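You operate a simulated robot arm through the tools that you are given. There is no shell and no other tool. Be economical: measure what you need, move in short steps, check, and stop when the job is done.

Carry out the task below with a simulated two-armed robot. There is one attempt and no reset: what you move stays moved.

TASK
Pick up the bottle that says "U3" from the top of the bottles table with one hand, pass it to the other hand and put it on the top of the control desk. Set down upright: bottle.

Only the result counts: the job must be done as asked and must still hold three seconds after the hand-in. Knocking over, shifting, dropping, spilling or breaking anything else fails it.

THE ROBOT
Two 6-joint arms with two-finger grippers on one trunk, on a base that drives. Base frame: it is fixed to the floor where the robot stands at the start and does not move with it; the origin is under the middle of the robot, x ahead of it, y to its left, z up; the surface under the hand at the start is at about z = 0.9. Lengths are in m, angles in rad, forces in N, time in s.
The left shoulder is at the start at [0.07, 0.176, 1.28], the right one opposite. With the tool pointing down near the work surface each hand reaches from about 0.46 to 0.8 m from the robot's upright axis, wherever it stands, measured 20 degrees to its own side. Places, roughly: top of the control desk (30x24 cm) [-0.18, -1.82, 0.9]. Payload 2.45 kg a hand.
Tool frame (each hand has its own): the origin (TCP) lies between the finger pads and is the grasp point; the fingertips stand 0.026 m ahead of it; z points along the fingers, y is the line along which they close. The gripper opens to 0.096 m. The gripper's body begins 0.069 m behind the TCP.
Orientation is that of the tool frame in the base frame, as a unit quaternion [x, y, z, w]. With the fingers straight down and closing along the base's y, the tool's x points along the base's -x, its y along +y and its z along -z.

THE INTERFACE
- The arms move only by the tool drive_tool. It takes "left_moves", "right_moves" or both (then of equal length, played together; a hand with none holds still); each is a list of rows, each a list of 7 numbers: the shift along the tool's x, y, z in m, then the turn, a rotation vector about the tool's x, y, z in rad, then the opening, from 0 (shut) to 1 (fully open). In form: [[dx, dy, dz, wx, wy, wz, jaw], ...]. A call has 1 to 12 rows; each row is the pose to reach, as a shift and turn from the pose commanded when the call began, along the tool's axes at that moment. A row lasts 0.2 s, in which the tool goes at most 0.05 m and 0.15 rad; a call with a longer step from one row to the next is refused whole, and so is a gripper value outside its range. A pose out of reach is approached as far as the arm can. The call stops where the force on the tool passes 40 N (or 10 N more than at its start, if that is more) or the arm is blocked; 0.2 s more then pass. Each finger halts on what it meets, pressing with about 32 N; the grip force reading is that of the motor and also rises with nothing between the fingers. The clock runs only during rows and for 0.2 s after the last one: add rows that repeat a pose to give the fingers time. The reply holds the time, the measured pose of the TCP, the force on the tool along the base axes, the opening and the grip force, in the units named above and with some noise, with the torque about the TCP (base axes, N m) and any sound that the robot's microphone picked up, and new pictures: "pictures" is both (left out), scene, wrist or none (wrist: the cameras of the hands that moved).
- Cameras (640 x 400 px; columns grow to the right, rows downward): "scene" is now at [0.1148, -0.0231, 1.5808]; the picture's right is [-0.46, -0.89, 0.00], its down [-0.68, 0.35, -0.64] and it looks along [0.57, -0.29, -0.77] (base axes); focal length 255 px, centre (320, 200). "left" rides on the left gripper at [0.082, -0.003, -0.098] in its tool frame; the picture's right is [0.04, 1.00, 0.00], its down [-0.73, 0.03, -0.68] and it looks along [-0.68, 0.03, 0.73] (tool axes); focal length 256 px, centre (320, 200). "right" rides on the right gripper at [0.082, 0.003, -0.098] in its tool frame; the picture's right is [-0.04, 1.00, 0.00], its down [-0.73, -0.03, -0.68] and it looks along [-0.68, -0.03, 0.73] (tool axes); focal length 256 px, centre (320, 200). There is no depth. A picture from a camera that has moved, and an enlarged one, comes with that camera's place and axes in the base frame and with its lens. The place of the scene camera against the robot may be out by one fixed shift of up to 0.025 m in any direction.
- lift_body(by): slides the trunk up (or, below 0, down) by that many m; the arms and the scene camera ride with it, the base frame stays. It gives what a move gives, with no picture.
- drive_base(legs): drives the robot by 1 to 6 legs, each [ahead, left, turn to the left] in m, m and rad, along the robot's own axes; the way and the turn of a leg run together, so that a leg with both is an arc; at most 1.5 m and 3.142 rad a leg. The arms and the cameras ride along, it lands a little off, and it stops where it bumps. It gives what a move gives, and a new picture of the scene camera.
- head_to(pan, tilt): turns the head with the scene camera to pan (to the left, within 1.501 rad either way) and tilt (down, from -0.506 to 1.204), counted from straight ahead of the robot. It gives what a move gives, and a new picture of the scene camera.
- inspect(camera, box): a new picture of the part [left, top, right, bottom] of that camera's present view, enlarged. It takes no simulated time.
- hand_in(): hands the job in; it is judged then, once.

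Work in short steps. Places have to be worked out from the pictures, the camera data and where the tool is seen: move nearer, look again, correct. Check each grasp and each placing, and mend what went wrong. You have 120 turns and 260 pictures in all, those below and enlarged ones among them. Open the grippers and draw the arms clear of the work before you hand the job in, unless the task says otherwise; then end with one line.

The tools are called after "Call:" by a JSON object that holds its "op" and its "data". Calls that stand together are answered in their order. drive_tool: Moves the arms, as the interface text tells. Its arguments: {"type":"object","properties":{"left_moves":{"type":"array","items":{"type":"array","items":{"type":"number"}}},"right_moves":{"type":"array","items":{"type":"array","items":{"type":"number"}}},"pictures":{"type":"string","enum":["both","scene","wrist","none"]}},"required":[]} The other tools are called the same way: lift_body (by) slides the trunk up or down; drive_base (legs) drives the base; head_to (pan, tilt) turns the head that bears the scene camera; inspect (camera, box) takes an enlarged picture of a part of a camera's view; hand_in () hands the job in.

At the start:

```text
time: 0.0
left_tcp_pos: [0.64, 0.0784, 1.225]
left_ee_rot: [-0.001, 1.0, 0.001, 0.0]
left_ft_force: [-0.6, 0.3, 0.0]
left_moment: [-0.02, -0.01, -0.01]
left_width: 0.0958
left_grip_force: 0.1
right_tcp_pos: [0.3849, -0.4421, 1.1182]
right_ee_rot: [0.0, 1.0, -0.001, 0.001]
right_ft_force: [-1.0, 0.4, 0.3]
right_moment: [-0.03, -0.02, -0.01]
right_width: 0.096
right_grip_force: 0.1
trunk travel left (down, up): [-0.764, 0.076]
robot x, y, heading: [0.0029, -0.0001, -0.001]
head pan, tilt: [-0.473, 0.876]
```

scene: 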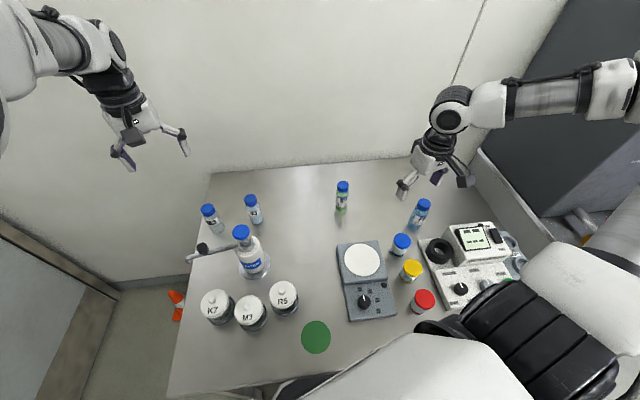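
right: 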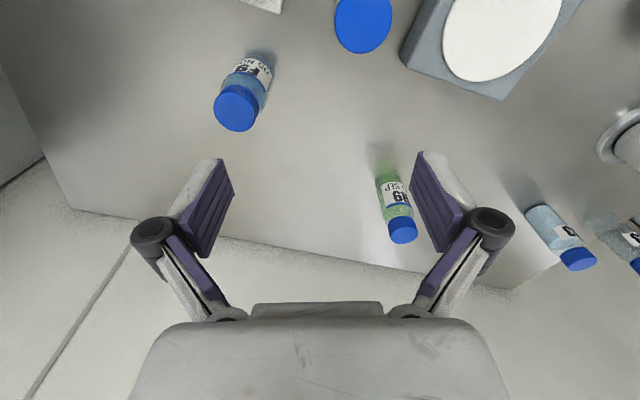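
left: 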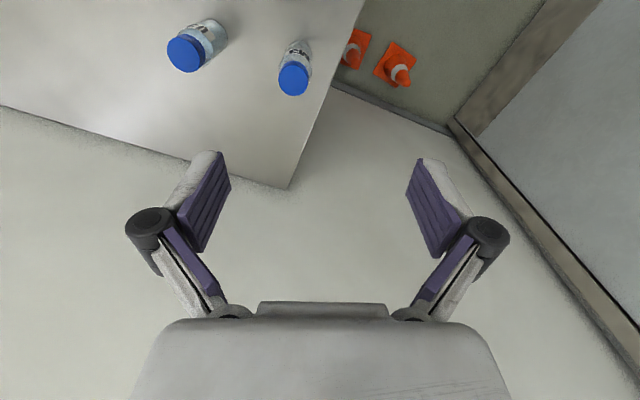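

The table ahead holds several blue-capped bottles; I enlarge the views to read the labels.

Call:
{"op": "inspect", "data": {"camera": "scene", "box": [180, 170, 300, 245]}}

Call:
{"op": "inspect", "data": {"camera": "scene", "box": [320, 170, 440, 245]}}

Call:
{"op": "inspect", "data": {"camera": "right", "box": [500, 180, 640, 280]}}

Call:
{"op": "inspect", "data": {"camera": "left", "box": [150, 0, 330, 110]}}

```text
5.33 times, centred on (240, 208) of scene
camera zoom: at [0.1148, -0.0231, 1.5808], right [-0.46, -0.89, 0.0], down [-0.68, 0.35, -0.64], along [0.57, -0.29, -0.77], focal length 1361 px, centre (747, 160)
```

zoom: 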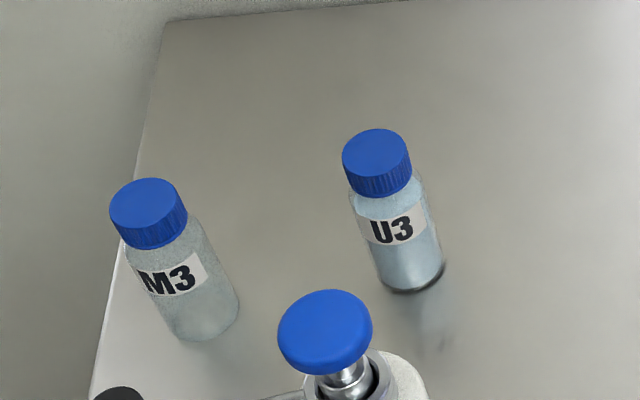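

```text
5.33 times, centred on (380, 208) of scene
camera zoom: at [0.1148, -0.0231, 1.5808], right [-0.46, -0.89, 0.0], down [-0.68, 0.35, -0.64], along [0.57, -0.29, -0.77], focal length 1361 px, centre (0, 160)
```

zoom: 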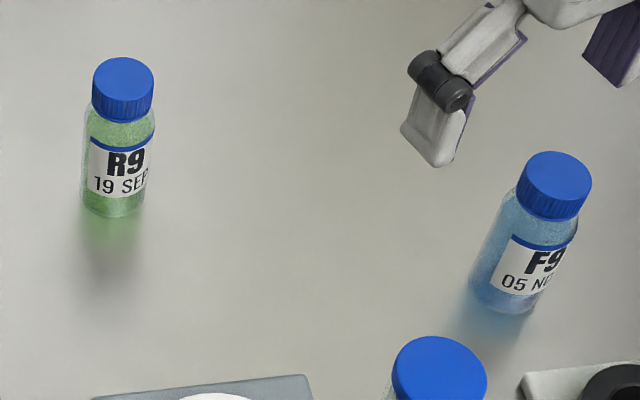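

```text
4.00 times, centred on (570, 230) of right
camera zoom: at [0.304, -0.4399, 1.2168], right [0.04, 1.0, 0.0], down [0.73, -0.03, 0.68], along [0.68, -0.03, -0.73], focal length 1024 px, centre (-680, 80)
```

zoom: 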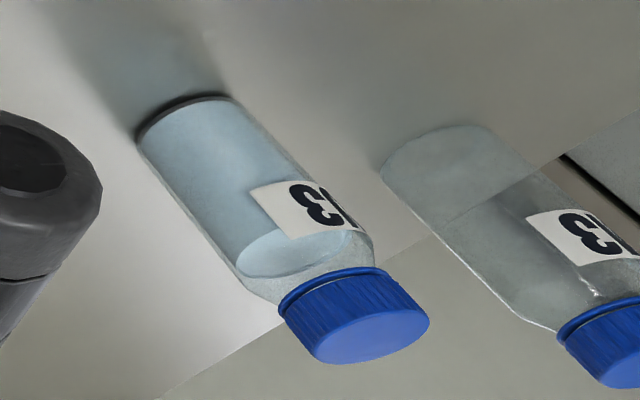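

```text
3.56 times, centred on (240, 55) of left
camera zoom: at [0.5569, 0.0741, 1.3223], right [-0.04, 1.0, 0.0], down [0.73, 0.03, 0.68], along [0.68, 0.03, -0.73], focal length 910 px, centre (604, 716)
```

zoom: 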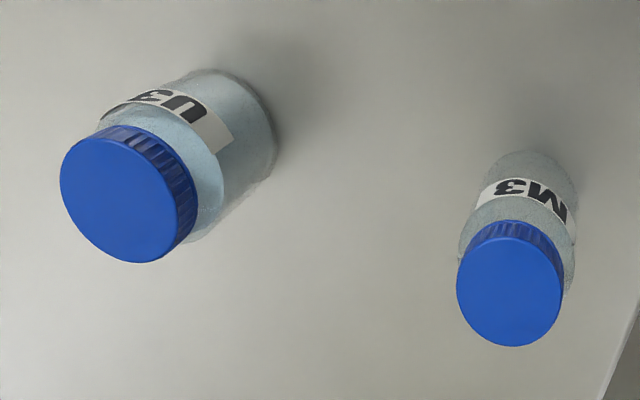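

U3 stands, by two cameras, at about (0.639, -0.071), about 0.10 m high and 0.045 m wide. I'll pick from above with the left hand, jaw turned to close along base x (camera to +y), so the right hand can later come in from the right. First I turn and hover.

Call:
{"op": "drive_tool", "data": {"left_moves": [[0, -0.013, 0.008, 0, 0, 0.131, 1], [0, -0.025, 0.017, 0, 0, 0.262, 1], [0, -0.037, 0.025, 0, 0, 0.393, 1], [0, -0.05, 0.033, 0, 0, 0.524, 1], [0, -0.062, 0.042, 0, 0, 0.655, 1], [0, -0.075, 0.05, 0, 0, 0.785, 1], [0, -0.087, 0.058, 0, 0, 0.916, 1], [0, -0.1, 0.067, 0, 0, 1.047, 1], [0, -0.112, 0.075, 0, 0, 1.178, 1], [0, -0.125, 0.083, 0, 0, 1.309, 1], [0, -0.137, 0.092, 0, 0, 1.44, 1], [0, -0.149, 0.1, 0, 0, 1.571, 1]]}}

```text
time: 2.6
left_tcp_pos: [0.6778, -0.0032, 1.1576]
left_ee_rot: [0.698, 0.716, -0.001, -0.003]
left_ft_force: [-1.0, -0.8, 1.6]
left_moment: [-0.01, -0.08, 0.03]
left_width: 0.0961
left_grip_force: 0.2
left hand out of reach, approached as far as the arm can: row 5, 6, 7, 8, 9, 10, 11, 12
right_tcp_pos: [0.3844, -0.4422, 1.1181]
right_ee_rot: [0.0, 1.0, 0.0, 0.001]
right_ft_force: [0.0, -0.8, -0.3]
right_moment: [-0.01, -0.04, 0.02]
right_width: 0.0959
right_grip_force: 0.0
trunk travel left (down, up): [-0.764, 0.076]
robot x, y, heading: [0.0059, -0.0027, -0.002]
head pan, tilt: [-0.473, 0.876]
camera scene: at [0.1127, -0.023, 1.5809], right [-0.46, -0.89, 0.0], down [-0.68, 0.35, -0.64], along [0.57, -0.29, -0.77], focal length 255 px, centre (320, 200)
camera left: at [0.6718, 0.0766, 1.2572], right [1.0, 0.06, 0.0], down [0.05, -0.73, 0.68], along [0.04, -0.68, -0.74], focal length 256 px, centre (320, 200)
```

scene: 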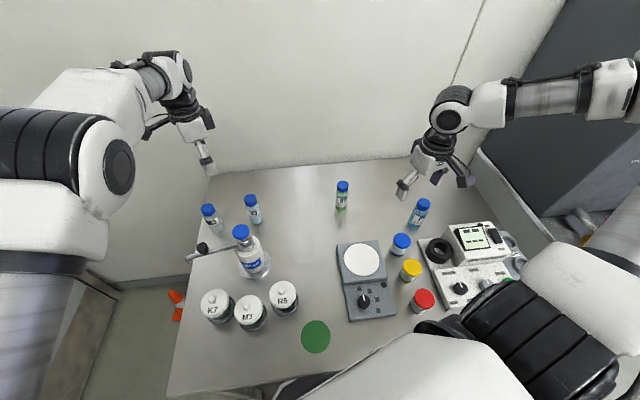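
left: 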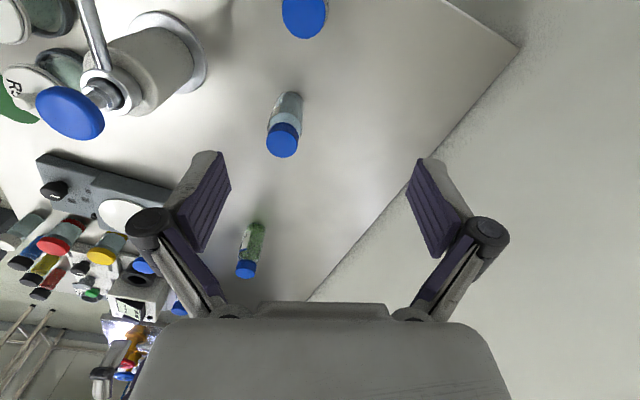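

The left arm can't reach across the body like that; I'll shift the base to the right. First I look right to see whether the way is clear.

Call:
{"op": "head_to", "data": {"pan": -1.4, "tilt": 0.6}}

Call:
{"op": "head_to", "data": {"pan": -0.9, "tilt": 0.9}}

```text
time: 3.8
left_tcp_pos: [0.6802, -0.0034, 1.1585]
left_ee_rot: [0.697, 0.717, -0.001, -0.001]
left_ft_force: [-0.5, 0.1, 0.4]
left_moment: [-0.05, -0.06, 0.02]
left_width: 0.0957
left_grip_force: 0.0
right_tcp_pos: [0.3852, -0.4428, 1.1176]
right_ee_rot: [0.0, 1.0, 0.0, 0.0]
right_ft_force: [-0.8, -1.0, -0.2]
right_moment: [-0.04, 0.02, 0.0]
right_width: 0.0961
right_grip_force: 0.2
trunk travel left (down, up): [-0.764, 0.076]
robot x, y, heading: [0.0024, 0.0014, 0.0]
head pan, tilt: [-1.4, 0.6]
camera scene: at [0.061, -0.0752, 1.6037], right [-0.99, -0.17, 0.0], down [-0.1, 0.56, -0.82], along [0.14, -0.81, -0.57], focal length 255 px, centre (320, 200)
```

scene: 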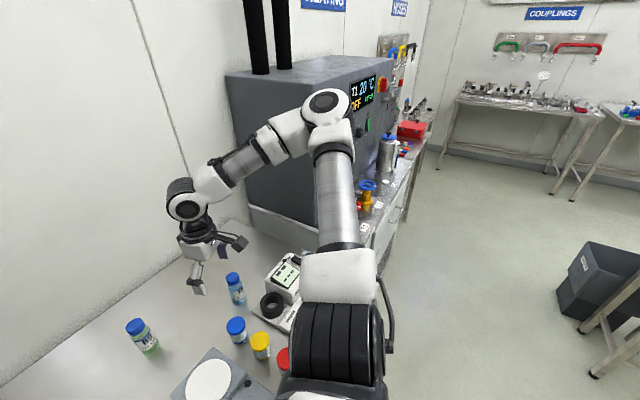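

```text
time: 4.8
left_tcp_pos: [0.6802, -0.0033, 1.1576]
left_ee_rot: [0.697, 0.717, -0.001, -0.001]
left_ft_force: [0.0, 0.3, -1.2]
left_moment: [-0.02, -0.01, -0.01]
left_width: 0.096
left_grip_force: 0.0
right_tcp_pos: [0.3849, -0.4423, 1.1175]
right_ee_rot: [-0.001, 1.0, 0.0, 0.001]
right_ft_force: [-0.7, 0.0, 0.1]
right_moment: [-0.01, -0.01, -0.03]
right_width: 0.096
right_grip_force: 0.1
trunk travel left (down, up): [-0.764, 0.076]
robot x, y, heading: [-0.0022, -0.0008, -0.004]
head pan, tilt: [-0.901, 0.901]
camera scene: at [0.0934, -0.0474, 1.579], right [-0.78, -0.62, 0.0], down [-0.49, 0.61, -0.62], along [0.39, -0.49, -0.78], focal length 255 px, centre (320, 200)
```

scene: 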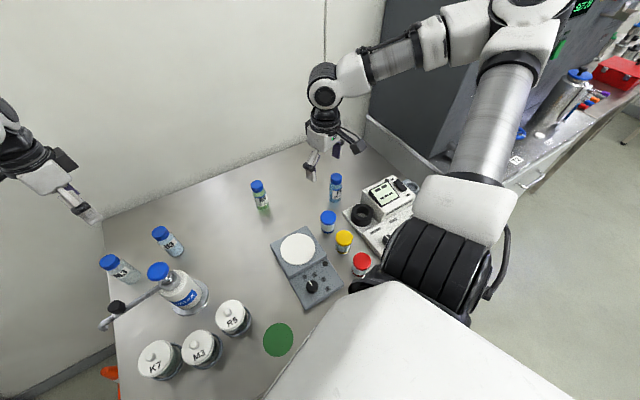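

The heater cabinet stands close to the right elbow, so instead I'll use the right hand to pick (bottle on its side after a small left turn) and the left hand to receive. First I bring the left hand back to its side, undoing the turn.

Call:
{"op": "drive_tool", "data": {"left_moves": [[0.025, -0.005, -0.01, 0, 0, -0.131, 1], [0.05, -0.01, -0.02, 0, 0, -0.262, 1], [0.075, -0.015, -0.03, 0, 0, -0.393, 1], [0.1, -0.02, -0.04, 0, 0, -0.524, 1], [0.125, -0.025, -0.05, 0, 0, -0.655, 1], [0.15, -0.03, -0.06, 0, 0, -0.785, 1], [0.175, -0.035, -0.065, 0, 0, -0.916, 1], [0.2, -0.04, -0.07, 0, 0, -1.047, 1], [0.225, -0.045, -0.075, 0, 0, -1.178, 1], [0.25, -0.05, -0.08, 0, 0, -1.309, 1], [0.275, -0.055, -0.085, 0, 0, -1.44, 1], [0.3, -0.06, -0.09, 0, 0, -1.571, 1]], "pictures": "none"}}

Call:
{"op": "drive_base", "data": {"legs": [[0, 0, 0.2]]}}

```text
time: 7.3
left_tcp_pos: [0.6214, 0.2957, 1.2507]
left_ee_rot: [-0.001, 1.0, -0.001, -0.001]
left_ft_force: [0.9, -0.2, 0.2]
left_moment: [-0.03, 0.04, 0.0]
left_width: 0.096
left_grip_force: 0.2
right_tcp_pos: [0.3859, -0.4418, 1.119]
right_ee_rot: [0.0, 1.0, 0.0, 0.0]
right_ft_force: [-0.1, -0.5, -0.9]
right_moment: [0.0, -0.06, 0.03]
right_width: 0.0957
right_grip_force: 0.0
trunk travel left (down, up): [-0.764, 0.076]
robot x, y, heading: [-0.0014, -0.0, -0.001]
head pan, tilt: [-0.901, 0.901]
```

```text
time: 8.5
left_tcp_pos: [0.5495, 0.4126, 1.2505]
left_ee_rot: [-0.101, 0.995, 0.0, 0.0]
left_ft_force: [0.9, 0.8, -0.3]
left_moment: [0.02, 0.0, 0.03]
left_width: 0.0958
left_grip_force: 0.1
right_tcp_pos: [0.4666, -0.3576, 1.1182]
right_ee_rot: [-0.099, 0.995, -0.001, 0.0]
right_ft_force: [-0.1, 0.0, 0.5]
right_moment: [0.03, -0.01, 0.0]
right_width: 0.0961
right_grip_force: 0.0
trunk travel left (down, up): [-0.764, 0.076]
robot x, y, heading: [0.0009, 0.0005, 0.198]
head pan, tilt: [-0.901, 0.901]
camera scene: at [0.1034, -0.0272, 1.5789], right [-0.64, -0.76, 0.0], down [-0.6, 0.51, -0.62], along [0.47, -0.4, -0.78], focal length 255 px, centre (320, 200)
```

scene: 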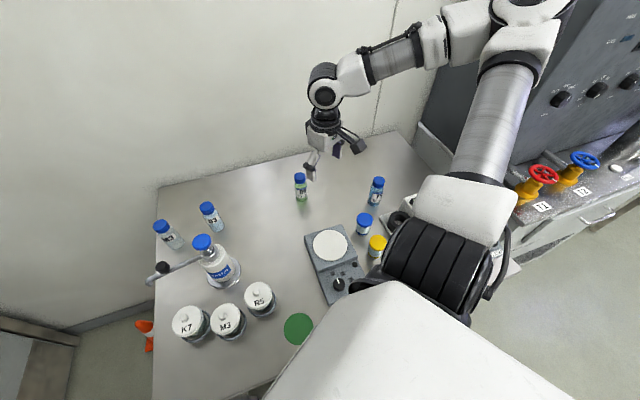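

Turned. The bottle is now about 0.61 ahead and 0.20 right in the robot's frame; I bring the right hand above it, turned so that it closes along the robot's forward axis with the camera to the right.

Call:
{"op": "drive_tool", "data": {"right_moves": [[-0.019, 0.02, 0, 0, 0, -0.131, 1], [-0.038, 0.041, 0, 0, 0, -0.262, 1], [-0.056, 0.061, 0, 0, 0, -0.393, 1], [-0.075, 0.082, 0, 0, 0, -0.524, 1], [-0.094, 0.102, 0, 0, 0, -0.655, 1], [-0.113, 0.123, 0, 0, 0, -0.785, 1], [-0.131, 0.143, 0, 0, 0, -0.916, 1], [-0.15, 0.163, 0, 0, 0, -1.047, 1], [-0.169, 0.184, 0, 0, 0, -1.178, 1], [-0.188, 0.204, 0, 0, 0, -1.309, 1], [-0.206, 0.225, 0, 0, 0, -1.44, 1], [-0.225, 0.245, 0, 0, 0, -1.571, 1]]}}

```text
time: 11.1
left_tcp_pos: [0.551, 0.4125, 1.25]
left_ee_rot: [-0.1, 0.995, 0.0, 0.0]
left_ft_force: [0.3, -0.3, -0.1]
left_moment: [-0.02, 0.0, -0.01]
left_width: 0.0959
left_grip_force: 0.0
right_tcp_pos: [0.6371, -0.071, 1.1163]
right_ee_rot: [0.774, -0.633, 0.0, 0.0]
right_ft_force: [0.1, 0.3, -0.7]
right_moment: [-0.01, 0.01, 0.01]
right_width: 0.096
right_grip_force: 0.1
trunk travel left (down, up): [-0.764, 0.076]
robot x, y, heading: [0.0016, 0.0049, 0.199]
head pan, tilt: [-0.901, 0.901]
camera scene: at [0.104, -0.0253, 1.5789], right [-0.64, -0.76, 0.0], down [-0.6, 0.5, -0.62], along [0.47, -0.4, -0.78], focal length 255 px, centre (320, 200)
camera right: at [0.6503, -0.1518, 1.2155], right [-0.99, -0.16, 0.0], down [-0.12, 0.72, 0.68], along [-0.11, 0.67, -0.73], focal length 256 px, centre (320, 200)
```

scene: 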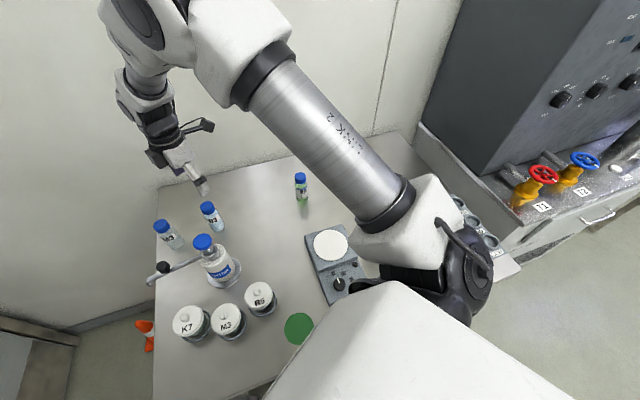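
right: 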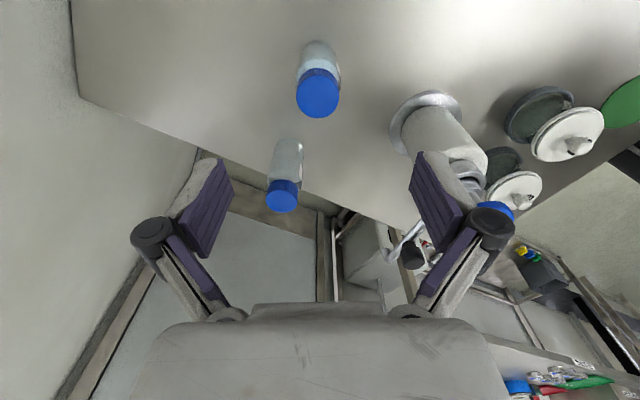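

The cap's ray gives about (0.639, -0.075); I correct by 4 mm and descend most of the way, then check before closing.

Call:
{"op": "drive_tool", "data": {"right_moves": [[0.004, -0.001, 0.03, 0, 0, 0, 1], [0.004, -0.001, 0.06, 0, 0, 0, 1], [0.004, -0.001, 0.085, 0, 0, 0, 1], [0.004, -0.001, 0.105, 0, 0, 0, 1]], "pictures": "wrist"}}

```text
time: 12.1
left_tcp_pos: [0.5503, 0.4118, 1.2513]
left_ee_rot: [-0.101, 0.995, -0.001, -0.001]
left_ft_force: [-0.5, 0.4, -0.1]
left_moment: [0.01, -0.03, 0.01]
left_width: 0.0959
left_grip_force: 0.0
right_tcp_pos: [0.641, -0.0752, 1.0114]
right_ee_rot: [0.774, -0.633, -0.001, 0.001]
right_ft_force: [-0.5, -0.3, -0.9]
right_moment: [-0.03, -0.01, -0.01]
right_width: 0.096
right_grip_force: 0.1
trunk travel left (down, up): [-0.764, 0.076]
robot x, y, heading: [0.0014, -0.0009, 0.201]
head pan, tilt: [-0.901, 0.901]
camera right: at [0.6538, -0.1574, 1.1104], right [-0.99, -0.16, 0.0], down [-0.12, 0.72, 0.68], along [-0.11, 0.67, -0.73], focal length 256 px, centre (320, 200)
```

right: 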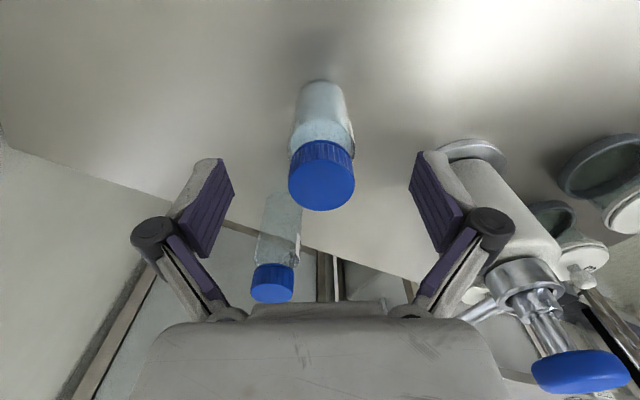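

Well centred. Down 30 mm more and close.

Call:
{"op": "drive_tool", "data": {"right_moves": [[0.001, 0, 0.015, 0, 0, 0, 1], [0.001, 0, 0.03, 0, 0, 0, 1], [0.001, 0, 0.03, 0, 0, 0, 1], [0.001, 0, 0.03, 0, 0, 0, 0], [0.001, 0, 0.03, 0, 0, 0, 0], [0.001, 0, 0.03, 0, 0, 0, 0]], "pictures": "wrist"}}

```text
time: 13.5
left_tcp_pos: [0.5499, 0.4128, 1.2517]
left_ee_rot: [-0.101, 0.995, 0.0, 0.0]
left_ft_force: [-0.2, 0.2, -0.2]
left_moment: [0.0, -0.01, -0.02]
left_width: 0.0961
left_grip_force: 0.0
right_tcp_pos: [0.6397, -0.0756, 0.9847]
right_ee_rot: [0.775, -0.632, 0.001, 0.0]
right_ft_force: [1.0, -0.6, 8.0]
right_moment: [0.0, -0.09, -0.05]
right_width: 0.0409
right_grip_force: 32.0
trunk travel left (down, up): [-0.764, 0.076]
robot x, y, heading: [-0.0004, 0.0001, 0.203]
head pan, tilt: [-0.901, 0.901]
camera right: at [0.6527, -0.1573, 1.0826], right [-0.99, -0.16, 0.0], down [-0.12, 0.72, 0.68], along [-0.11, 0.67, -0.73], focal length 256 px, centre (320, 200)
```

right: 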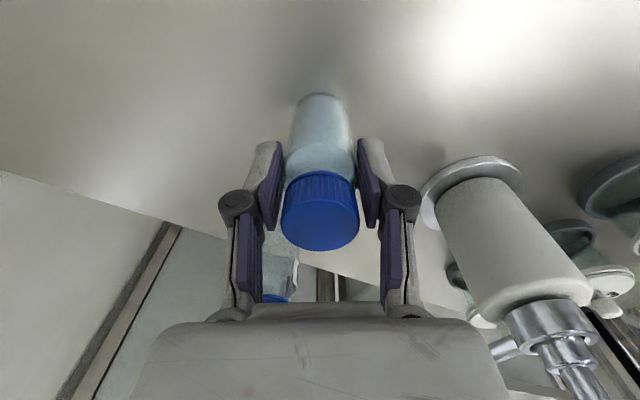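

Gripped at 0.041 m width with 32 N. I lift straight up and check the hold.

Call:
{"op": "drive_tool", "data": {"right_moves": [[0, 0, -0.02, 0, 0, 0, 0], [0, 0, -0.05, 0, 0, 0, 0], [0, 0, -0.09, 0, 0, 0, 0], [0, 0, -0.13, 0, 0, 0, 0], [0, 0, -0.17, 0, 0, 0, 0], [0, 0, -0.2, 0, 0, 0, 0]]}}

```text
time: 14.9
left_tcp_pos: [0.5494, 0.413, 1.2519]
left_ee_rot: [-0.101, 0.995, 0.0, 0.0]
left_ft_force: [0.0, -0.3, 0.5]
left_moment: [-0.02, 0.0, 0.03]
left_width: 0.0959
left_grip_force: 0.1
right_tcp_pos: [0.639, -0.0775, 1.1825]
right_ee_rot: [0.775, -0.632, 0.0, 0.0]
right_ft_force: [0.7, 0.6, -1.7]
right_moment: [-0.02, 0.0, 0.01]
right_width: 0.0411
right_grip_force: 31.7
trunk travel left (down, up): [-0.764, 0.076]
robot x, y, heading: [-0.0035, 0.0028, 0.201]
head pan, tilt: [-0.901, 0.901]
camera scene: at [0.1024, -0.0266, 1.5789], right [-0.64, -0.76, 0.0], down [-0.6, 0.51, -0.62], along [0.48, -0.4, -0.78], focal length 255 px, centre (320, 200)
camera right: at [0.6521, -0.1582, 1.2811], right [-0.99, -0.16, 0.0], down [-0.12, 0.72, 0.68], along [-0.11, 0.67, -0.73], focal length 256 px, centre (320, 200)
```

scene: 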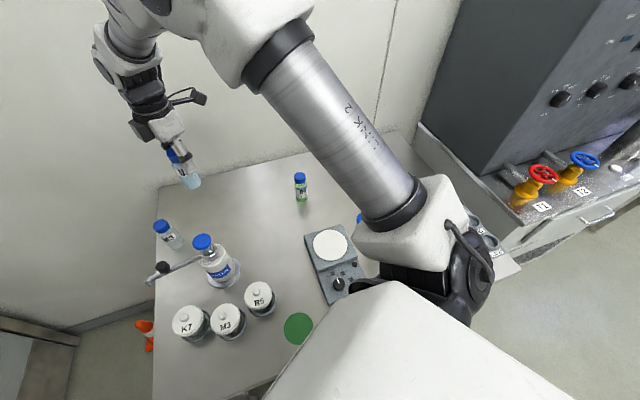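
right: 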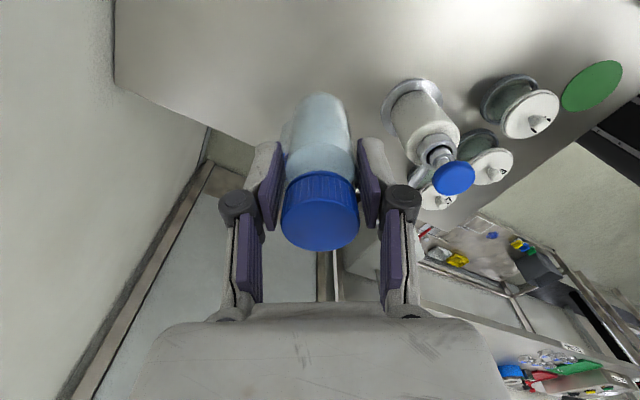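

Holding firmly; bottle base is 0.085 m under the right TCP. Now I bring the right hand in and up a bit to the middle, and turn the left hand a quarter so that it can later tip over to point right.

Call:
{"op": "drive_tool", "data": {"left_moves": [[0.008, 0, 0, 0, 0, -0.131, 1], [0.015, 0, 0, 0, 0, -0.262, 1], [0.022, 0, 0, 0, 0, -0.393, 1], [0.03, 0, 0, 0, 0, -0.524, 1], [0.037, 0, 0, 0, 0, -0.655, 1], [0.045, 0, 0, 0, 0, -0.785, 1], [0.052, 0, 0, 0, 0, -0.916, 1], [0.06, 0, 0, 0, 0, -1.047, 1], [0.067, 0, 0, 0, 0, -1.178, 1], [0.075, 0, 0, 0, 0, -1.309, 1], [0.082, 0, 0, 0, 0, -1.44, 1], [0.09, 0, 0, 0, 0, -1.571, 1]], "right_moves": [[0, 0, -0.02, 0, 0, 0, 0], [0, 0, -0.04, 0, 0, 0, 0], [0, 0, -0.06, 0, 0, 0, 0], [0, 0, -0.08, 0, 0, 0, 0], [0, 0, -0.1, 0, 0, 0, 0], [-0.015, 0.012, -0.1, 0, 0, 0, 0], [-0.03, 0.024, -0.1, 0, 0, 0, 0], [-0.045, 0.036, -0.1, 0, 0, 0, 0], [-0.06, 0.048, -0.1, 0, 0, 0, 0], [-0.075, 0.06, -0.1, 0, 0, 0, 0], [-0.09, 0.07, -0.1, 0, 0, 0, 0], [-0.1, 0.08, -0.1, 0, 0, 0, 0]], "pictures": "none"}}

Call:
{"op": "head_to", "data": {"pan": 0.0, "tilt": 0.7}}

```text
time: 17.5
left_tcp_pos: [0.4599, 0.3945, 1.2518]
left_ee_rot: [0.775, -0.632, 0.001, 0.0]
left_ft_force: [0.2, 0.8, 0.6]
left_moment: [-0.01, -0.02, 0.03]
left_width: 0.096
left_grip_force: 0.1
right_tcp_pos: [0.5422, 0.0006, 1.2856]
right_ee_rot: [0.771, -0.637, -0.012, -0.006]
right_ft_force: [0.0, 0.2, -1.0]
right_moment: [-0.03, 0.01, -0.01]
right_width: 0.041
right_grip_force: 31.9
trunk travel left (down, up): [-0.764, 0.076]
robot x, y, heading: [-0.0012, -0.0037, 0.201]
head pan, tilt: [-0.901, 0.901]
```

```text
time: 18.7
left_tcp_pos: [0.4601, 0.3939, 1.2528]
left_ee_rot: [0.774, -0.634, 0.0, 0.0]
left_ft_force: [0.9, 0.7, -0.7]
left_moment: [0.0, -0.02, -0.02]
left_width: 0.096
left_grip_force: 0.0
right_tcp_pos: [0.5432, 0.0007, 1.2879]
right_ee_rot: [0.771, -0.637, -0.009, -0.009]
right_ft_force: [0.3, 0.2, -1.3]
right_moment: [0.01, -0.02, -0.01]
right_width: 0.0409
right_grip_force: 31.9
trunk travel left (down, up): [-0.764, 0.076]
robot x, y, heading: [0.0002, -0.001, 0.203]
head pan, tilt: [0.0, 0.7]
camera scene: at [0.1286, 0.0388, 1.5951], right [0.2, -0.98, 0.0], down [-0.63, -0.13, -0.76], along [0.75, 0.15, -0.64], focal length 255 px, centre (320, 200)
```

scene: 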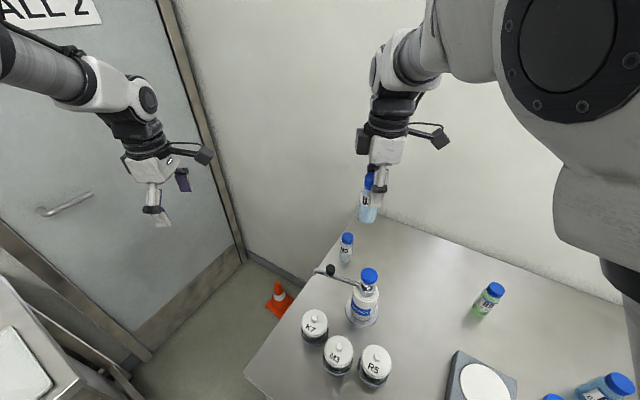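

Clear view of both hands. I tip the left hand about its y so that it points right, 20° below level.

Call:
{"op": "drive_tool", "data": {"left_moves": [[0, 0, 0, 0, 0.136, 0, 1], [0, 0, 0, 0, 0.271, 0, 1], [0, 0, 0, 0, 0.407, 0, 1], [0, 0, 0, 0, 0.542, 0, 1], [0, 0, 0, 0, 0.678, 0, 1], [0, 0, 0, 0, 0.813, 0, 1], [0, 0, 0, 0, 0.949, 0, 1], [0, 0, 0, 0, 1.084, 0, 1], [0, 0, 0, 0, 1.22, 0, 1]]}}

```text
time: 20.7
left_tcp_pos: [0.4628, 0.395, 1.2506]
left_ee_rot: [0.635, -0.518, 0.445, 0.362]
left_ft_force: [-1.0, -0.2, -0.7]
left_moment: [-0.02, 0.03, 0.02]
left_width: 0.0957
left_grip_force: 0.0
right_tcp_pos: [0.5436, 0.0023, 1.2866]
right_ee_rot: [0.771, -0.636, -0.01, -0.007]
right_ft_force: [0.3, -0.1, -1.8]
right_moment: [0.0, 0.01, -0.03]
right_width: 0.0409
right_grip_force: 31.7
trunk travel left (down, up): [-0.764, 0.076]
robot x, y, heading: [-0.0011, 0.0013, 0.198]
head pan, tilt: [0.0, 0.7]
camera scene: at [0.1294, 0.04, 1.595], right [0.2, -0.98, 0.0], down [-0.63, -0.13, -0.76], along [0.75, 0.15, -0.64], focal length 255 px, centre (320, 200)
camera left: at [0.451, 0.4583, 1.3611], right [-0.98, -0.21, 0.04], down [-0.21, 0.86, -0.46], along [0.06, -0.45, -0.89], focal length 256 px, centre (320, 200)
```

scene: 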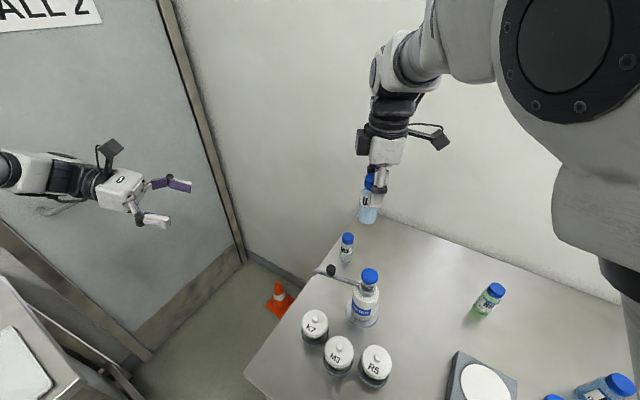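
left: 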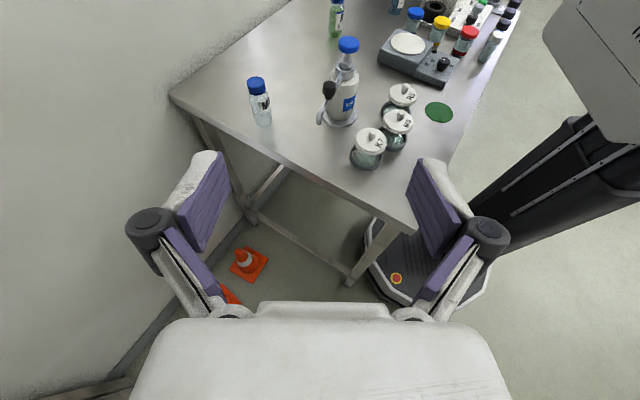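

The pose works. I approach level to 0.12 m short of the bottle, at the height of its lower body, and look.

Call:
{"op": "drive_tool", "data": {"left_moves": [[0.0112, 0, 0.0385, 0, 0, 0, 1], [0.0224, 0, 0.077, 0, 0, 0, 1], [0.0336, 0, 0.115, 0, 0, 0, 1], [0.0449, 0, 0.154, 0, 0, 0, 1], [0.0561, 0, 0.192, 0, 0, 0, 1], [0.0673, 0, 0.231, 0, 0, 0, 1], [0.0785, -0.001, 0.269, 0, 0, 0, 1]]}}

```text
time: 22.3
left_tcp_pos: [0.5192, 0.1197, 1.2339]
left_ee_rot: [0.635, -0.52, 0.442, 0.362]
left_ft_force: [-0.1, -0.7, 0.3]
left_moment: [0.0, 0.03, 0.01]
left_width: 0.096
left_grip_force: 0.0
right_tcp_pos: [0.5445, -0.0013, 1.2863]
right_ee_rot: [0.771, -0.637, -0.01, -0.008]
right_ft_force: [0.2, -0.2, -1.3]
right_moment: [0.02, 0.0, -0.04]
right_width: 0.0407
right_grip_force: 32.1
trunk travel left (down, up): [-0.764, 0.076]
robot x, y, heading: [-0.0028, -0.003, 0.204]
head pan, tilt: [0.0, 0.7]
camera scene: at [0.1294, 0.0358, 1.5951], right [0.2, -0.98, 0.0], down [-0.63, -0.13, -0.76], along [0.75, 0.15, -0.64], focal length 255 px, centre (320, 200)
camera left: at [0.5086, 0.1834, 1.3441], right [-0.98, -0.21, 0.04], down [-0.21, 0.87, -0.45], along [0.06, -0.45, -0.89], focal length 256 px, centre (320, 200)
```

scene: 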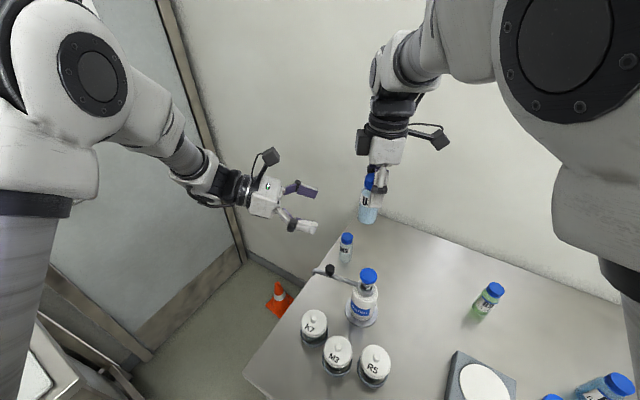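
left: 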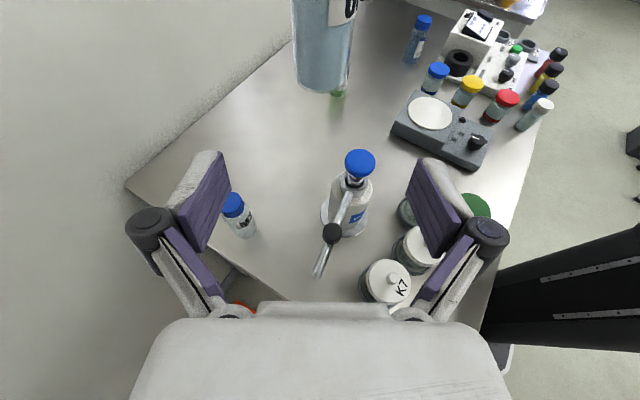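

Bottle lies right on the left hand's centre line. I advance level the last 0.12 m with the jaws open.

Call:
{"op": "drive_tool", "data": {"left_moves": [[0.01, 0, 0.029, 0, 0, 0, 1], [0.02, 0, 0.058, 0, 0, 0, 1], [0.03, 0, 0.086, 0, 0, 0, 1], [0.036, 0, 0.103, 0, 0, 0, 1], [0.04, 0, 0.115, 0, 0, 0, 1]]}}

Call:
{"op": "inspect", "data": {"camera": "scene", "box": [290, 110, 450, 240]}}

```text
time: 23.7
left_tcp_pos: [0.5625, 0.052, 1.2522]
left_ee_rot: [0.634, -0.487, 0.476, 0.366]
left_ft_force: [0.3, 0.0, 0.2]
left_moment: [-0.03, 0.0, 0.0]
left_width: 0.0959
left_grip_force: 0.1
left hand out of reach, approached as far as the arm can: row 4, 5
right_tcp_pos: [0.5449, -0.0001, 1.2877]
right_ee_rot: [0.771, -0.637, -0.011, -0.009]
right_ft_force: [-0.2, 0.2, -0.8]
right_moment: [0.01, -0.05, 0.0]
right_width: 0.0407
right_grip_force: 32.1
trunk travel left (down, up): [-0.764, 0.076]
robot x, y, heading: [0.0027, -0.0032, 0.2]
head pan, tilt: [0.0, 0.7]
stopped in row 5 (left hand): the arm was blocked; the commanded pose is now the measured one
camera scene: at [0.1289, 0.0394, 1.5951], right [0.2, -0.98, 0.0], down [-0.63, -0.13, -0.76], along [0.75, 0.15, -0.64], focal length 255 px, centre (320, 200)
camera left: at [0.5463, 0.12, 1.3587], right [-0.96, -0.27, 0.04], down [-0.25, 0.82, -0.51], along [0.11, -0.51, -0.86], focal length 256 px, centre (320, 200)
```

scene: 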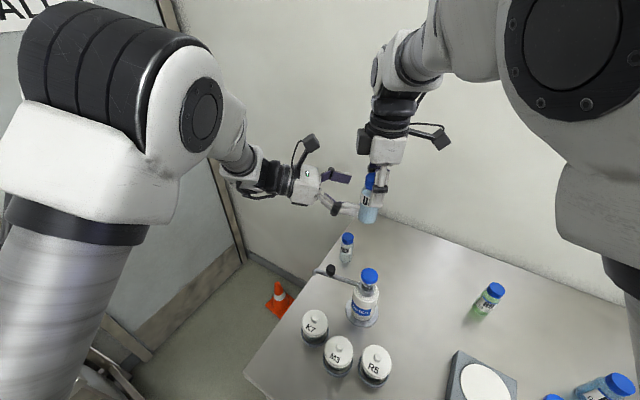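
left: 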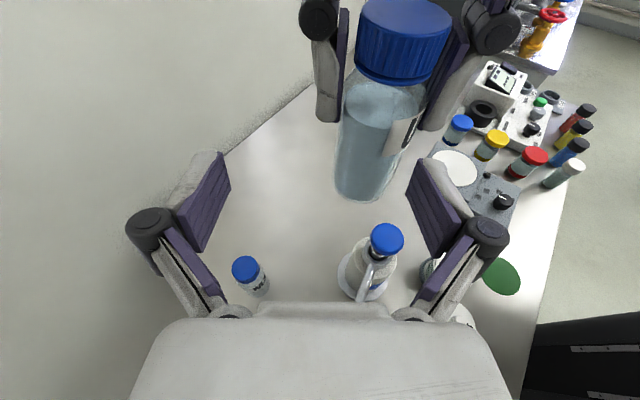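

```text
3.08 times, centred on (370, 175) of scene
camera zoom: at [0.1289, 0.0394, 1.5951], right [0.2, -0.98, 0.0], down [-0.63, -0.13, -0.76], along [0.75, 0.15, -0.64], focal length 785 px, centre (166, 277)
```

zoom: 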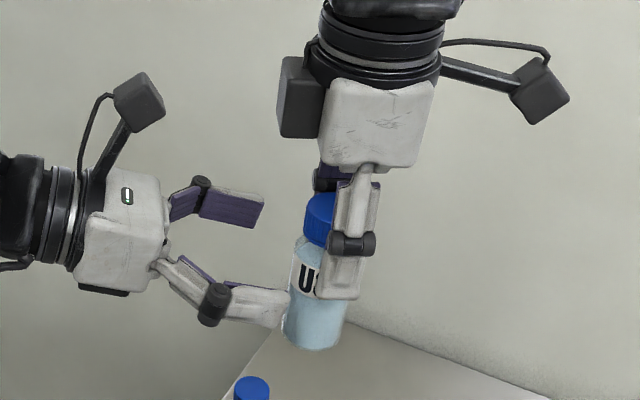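

The left arm ran out of reach (no contact; grip unchanged). I back the left hand off, and move the bottle further ahead so the left can come in diagonally forward-right instead.

Call:
{"op": "drive_tool", "data": {"left_moves": [[0, 0, -0.03, 0, 0, 0, 1], [0, 0, -0.06, 0, 0, 0, 1], [0, 0, -0.1, 0, 0, 0, 1], [0, 0, -0.13, 0, 0, 0, 1], [0, 0, -0.13, 0.122, 0, -0.035, 1], [0, 0, -0.13, 0.244, 0, -0.071, 1], [0, 0, -0.13, 0.367, 0, -0.106, 1], [0, 0, -0.13, 0.489, 0, -0.142, 1], [0, 0, -0.13, 0.611, 0, -0.177, 1]], "right_moves": [[0, 0, 0, 0, 0, 0, 0], [0, 0, 0, 0, 0, 0, 0], [0, 0, 0, 0, 0, 0, 0], [0.005, -0.02, 0, 0, 0, 0, 0], [0.01, -0.04, 0, 0, 0, 0, 0], [0.015, -0.06, 0, 0, 0, 0, 0], [0.02, -0.08, 0, 0, 0, 0, 0], [0.02, -0.09, 0, 0, 0, 0, 0], [0.02, -0.09, 0, 0, 0, 0, 0]]}}

```text
time: 25.7
left_tcp_pos: [0.5282, 0.167, 1.2895]
left_ee_rot: [0.755, -0.269, 0.565, 0.196]
left_ft_force: [-0.2, 0.2, -0.9]
left_moment: [0.04, 0.01, 0.02]
left_width: 0.0959
left_grip_force: 0.0
right_tcp_pos: [0.6351, -0.0034, 1.2867]
right_ee_rot: [0.771, -0.637, -0.009, -0.009]
right_ft_force: [-0.8, -1.3, -0.4]
right_moment: [0.01, 0.0, 0.0]
right_width: 0.0406
right_grip_force: 31.4
trunk travel left (down, up): [-0.764, 0.076]
robot x, y, heading: [-0.0048, 0.0016, 0.201]
head pan, tilt: [0.0, 0.7]
camera scene: at [0.127, 0.0365, 1.5953], right [0.2, -0.98, 0.0], down [-0.63, -0.13, -0.77], along [0.75, 0.15, -0.64], focal length 255 px, centre (320, 200)
camera right: at [0.6472, -0.088, 1.3844], right [-0.99, -0.15, 0.0], down [-0.11, 0.71, 0.7], along [-0.1, 0.69, -0.72], focal length 256 px, centre (320, 200)
camera left: at [0.4737, 0.2132, 1.3964], right [-0.62, -0.78, 0.03], down [-0.68, 0.52, -0.51], along [0.39, -0.34, -0.86], focal length 256 px, centre (320, 200)
```

scene: 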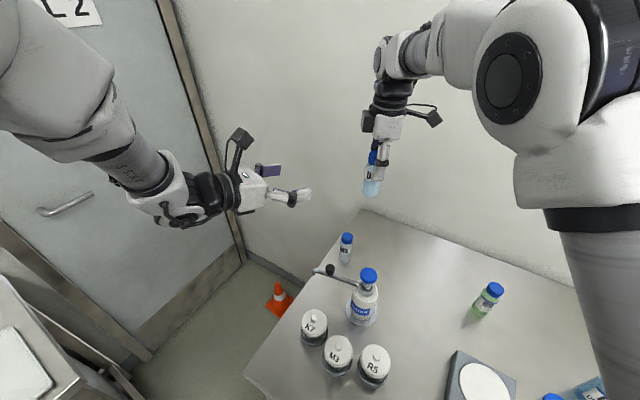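
right: 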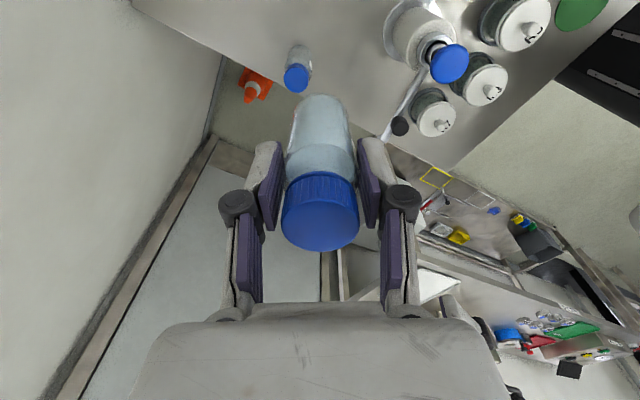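
left: 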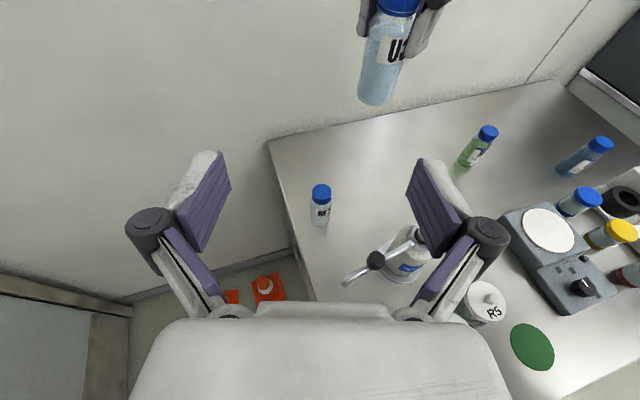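

Bottle is visible to the left hand, slightly off line. I align the left hand 0.12 m short of it along its axis, and turn the right hand (bottle spins about its own axis) a bit so its fingers stay out of the left hand's way.

Call:
{"op": "drive_tool", "data": {"left_moves": [[0, 0.022, 0.027, 0, 0, 0, 1], [0, 0.044, 0.054, 0, 0, 0, 1], [-0.001, 0.065, 0.08, 0, 0, 0, 1], [-0.001, 0.065, 0.08, 0, 0, 0, 1]], "right_moves": [[0, 0, 0, 0, 0, -0.133, 0], [0, 0, 0, 0, 0, -0.267, 0], [0, 0, 0, 0, 0, -0.4, 0], [0, 0, 0, 0, 0, -0.4, 0]]}}

```text
time: 26.9
left_tcp_pos: [0.5596, 0.1338, 1.2923]
left_ee_rot: [0.744, -0.241, 0.588, 0.209]
left_ft_force: [-0.1, -0.5, -0.6]
left_moment: [-0.02, 0.0, 0.02]
left_width: 0.096
left_grip_force: 0.1
left hand out of reach, approached as far as the arm can: row 2, 3, 4
right_tcp_pos: [0.6349, -0.0021, 1.2877]
right_ee_rot: [0.882, -0.471, -0.008, -0.01]
right_ft_force: [-0.1, -0.1, -2.0]
right_moment: [-0.01, -0.03, 0.02]
right_width: 0.0411
right_grip_force: 31.6
trunk travel left (down, up): [-0.764, 0.076]
robot x, y, heading: [0.0013, -0.0004, 0.197]
head pan, tilt: [0.0, 0.7]
stopped in row 4 (left hand): the arm was blocked; the commanded pose is now the measured one
camera scene: at [0.128, 0.0383, 1.5952], right [0.2, -0.98, 0.0], down [-0.63, -0.13, -0.77], along [0.75, 0.15, -0.64], focal length 255 px, centre (320, 200)
camera right: at [0.6787, -0.0753, 1.3843], right [-0.85, -0.52, -0.01], down [-0.38, 0.61, 0.7], along [-0.36, 0.6, -0.72], focal length 256 px, centre (320, 200)
camera left: at [0.4994, 0.185, 1.3938], right [-0.59, -0.8, 0.07], down [-0.68, 0.46, -0.56], along [0.42, -0.38, -0.82], focal length 256 px, centre (320, 200)
```

scene: 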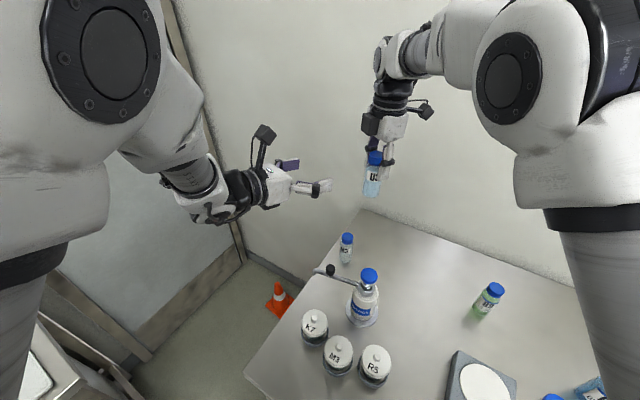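
right: 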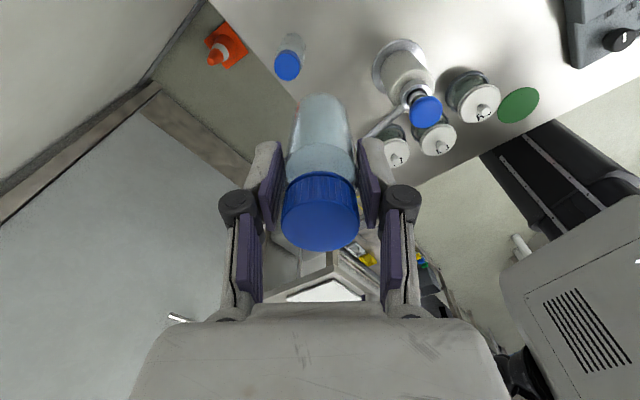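
left: 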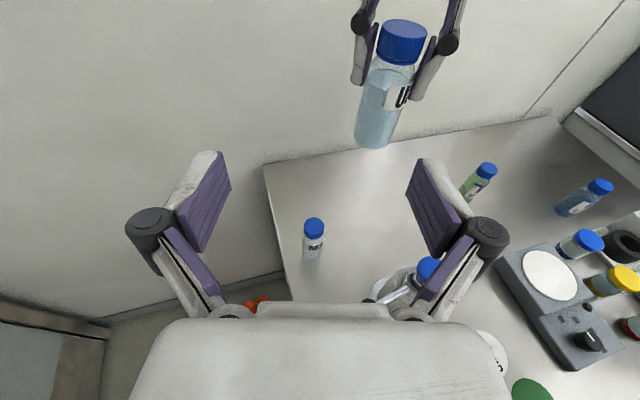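

The left arm is folded too tightly at this height. I'll back away from the table so that both hands can work lower, where reach is better; first I look left and right for obstacles.

Call:
{"op": "head_to", "data": {"pan": 1.5, "tilt": 0.6}}

Call:
{"op": "head_to", "data": {"pan": -1.5, "tilt": 0.5}}

```text
time: 28.5
left_tcp_pos: [0.5595, 0.1338, 1.2903]
left_ee_rot: [0.744, -0.24, 0.587, 0.208]
left_ft_force: [-0.4, 0.4, -0.1]
left_moment: [-0.02, 0.01, -0.04]
left_width: 0.0957
left_grip_force: 0.0
right_tcp_pos: [0.6358, -0.0012, 1.2878]
right_ee_rot: [0.883, -0.47, -0.008, -0.009]
right_ft_force: [-0.2, -0.4, -0.9]
right_moment: [-0.01, 0.01, 0.0]
right_width: 0.0409
right_grip_force: 31.8
trunk travel left (down, up): [-0.764, 0.076]
robot x, y, heading: [0.0015, -0.0, 0.197]
head pan, tilt: [1.499, 0.6]
camera scene: at [0.0345, 0.1094, 1.6037], right [0.99, 0.13, 0.0], down [0.07, -0.56, -0.83], along [-0.11, 0.82, -0.56], focal length 255 px, centre (320, 200)
```

scene: 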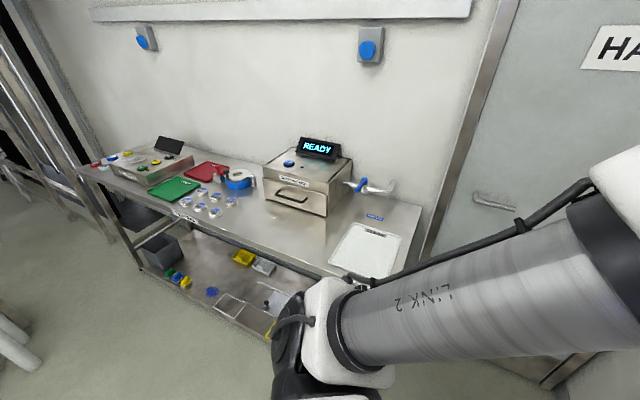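

```text
time: 31.1
left_tcp_pos: [0.5597, 0.1354, 1.2919]
left_ee_rot: [0.743, -0.24, 0.588, 0.209]
left_ft_force: [-0.3, -0.7, -0.3]
left_moment: [-0.03, -0.02, -0.02]
left_width: 0.0961
left_grip_force: 0.1
right_tcp_pos: [0.6365, -0.0029, 1.2874]
right_ee_rot: [0.882, -0.47, -0.007, -0.009]
right_ft_force: [-0.1, 0.3, -0.7]
right_moment: [0.0, -0.01, -0.02]
right_width: 0.0408
right_grip_force: 31.8
trunk travel left (down, up): [-0.764, 0.076]
robot x, y, heading: [0.0024, 0.0013, 0.198]
head pan, tilt: [-1.499, 0.499]
camera scene: at [0.0701, -0.0657, 1.6128], right [-0.96, -0.27, 0.0], down [-0.13, 0.46, -0.88], along [0.24, -0.85, -0.48], focal length 255 px, centre (320, 200)
```

scene: 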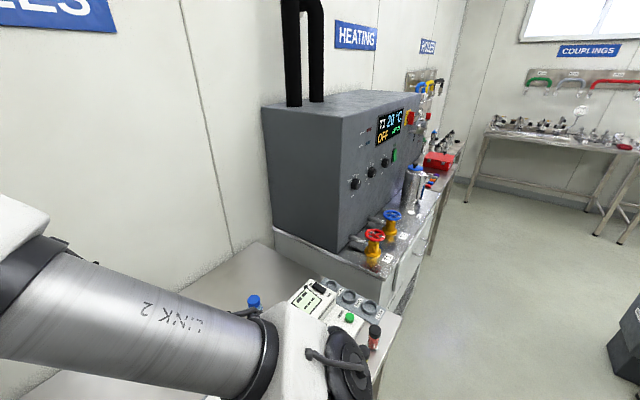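

The floor behind is open. I back off 0.6 m.

Call:
{"op": "drive_base", "data": {"legs": [[-0.6, 0, 0]]}}

Call:
{"op": "head_to", "data": {"pan": 0, "tilt": 0.8}}

```text
time: 34.5
left_tcp_pos: [-0.0262, 0.0141, 1.2911]
left_ee_rot: [0.744, -0.242, 0.587, 0.21]
left_ft_force: [0.2, 0.7, -0.4]
left_moment: [-0.03, 0.01, -0.01]
left_width: 0.0959
left_grip_force: 0.0
right_tcp_pos: [0.0502, -0.1218, 1.2868]
right_ee_rot: [0.881, -0.472, -0.008, -0.009]
right_ft_force: [0.5, -0.4, -1.0]
right_moment: [-0.03, 0.03, -0.05]
right_width: 0.0408
right_grip_force: 32.0
trunk travel left (down, up): [-0.764, 0.076]
robot x, y, heading: [-0.5874, -0.1153, 0.193]
head pan, tilt: [-1.499, 0.499]
camera scene: at [-0.5168, -0.1833, 1.6127], right [-0.96, -0.26, 0.0], down [-0.13, 0.46, -0.88], along [0.23, -0.85, -0.48], focal length 255 px, centre (320, 200)
```

scene: 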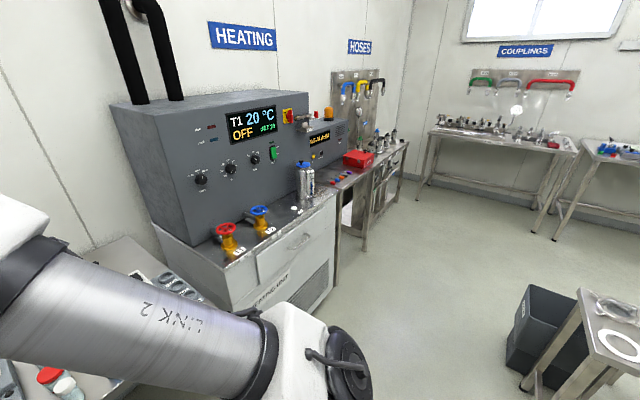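

```text
time: 36.1
left_tcp_pos: [-0.0273, 0.0143, 1.2913]
left_ee_rot: [0.743, -0.242, 0.587, 0.21]
left_ft_force: [-0.6, -0.4, -1.1]
left_moment: [0.01, 0.01, -0.01]
left_width: 0.0962
left_grip_force: 0.1
right_tcp_pos: [0.0483, -0.122, 1.2867]
right_ee_rot: [0.881, -0.473, -0.008, -0.009]
right_ft_force: [0.5, 0.0, -0.9]
right_moment: [0.0, -0.04, 0.01]
right_width: 0.0405
right_grip_force: 32.2
trunk travel left (down, up): [-0.764, 0.076]
robot x, y, heading: [-0.5896, -0.1181, 0.192]
head pan, tilt: [0.0, 0.799]
camera scene: at [-0.4628, -0.0802, 1.5868], right [0.19, -0.98, 0.0], down [-0.7, -0.14, -0.7], along [0.68, 0.13, -0.72], focal length 255 px, centre (320, 200)
```

scene: 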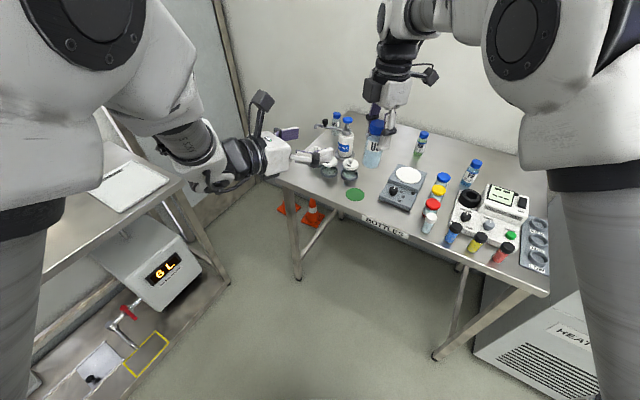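

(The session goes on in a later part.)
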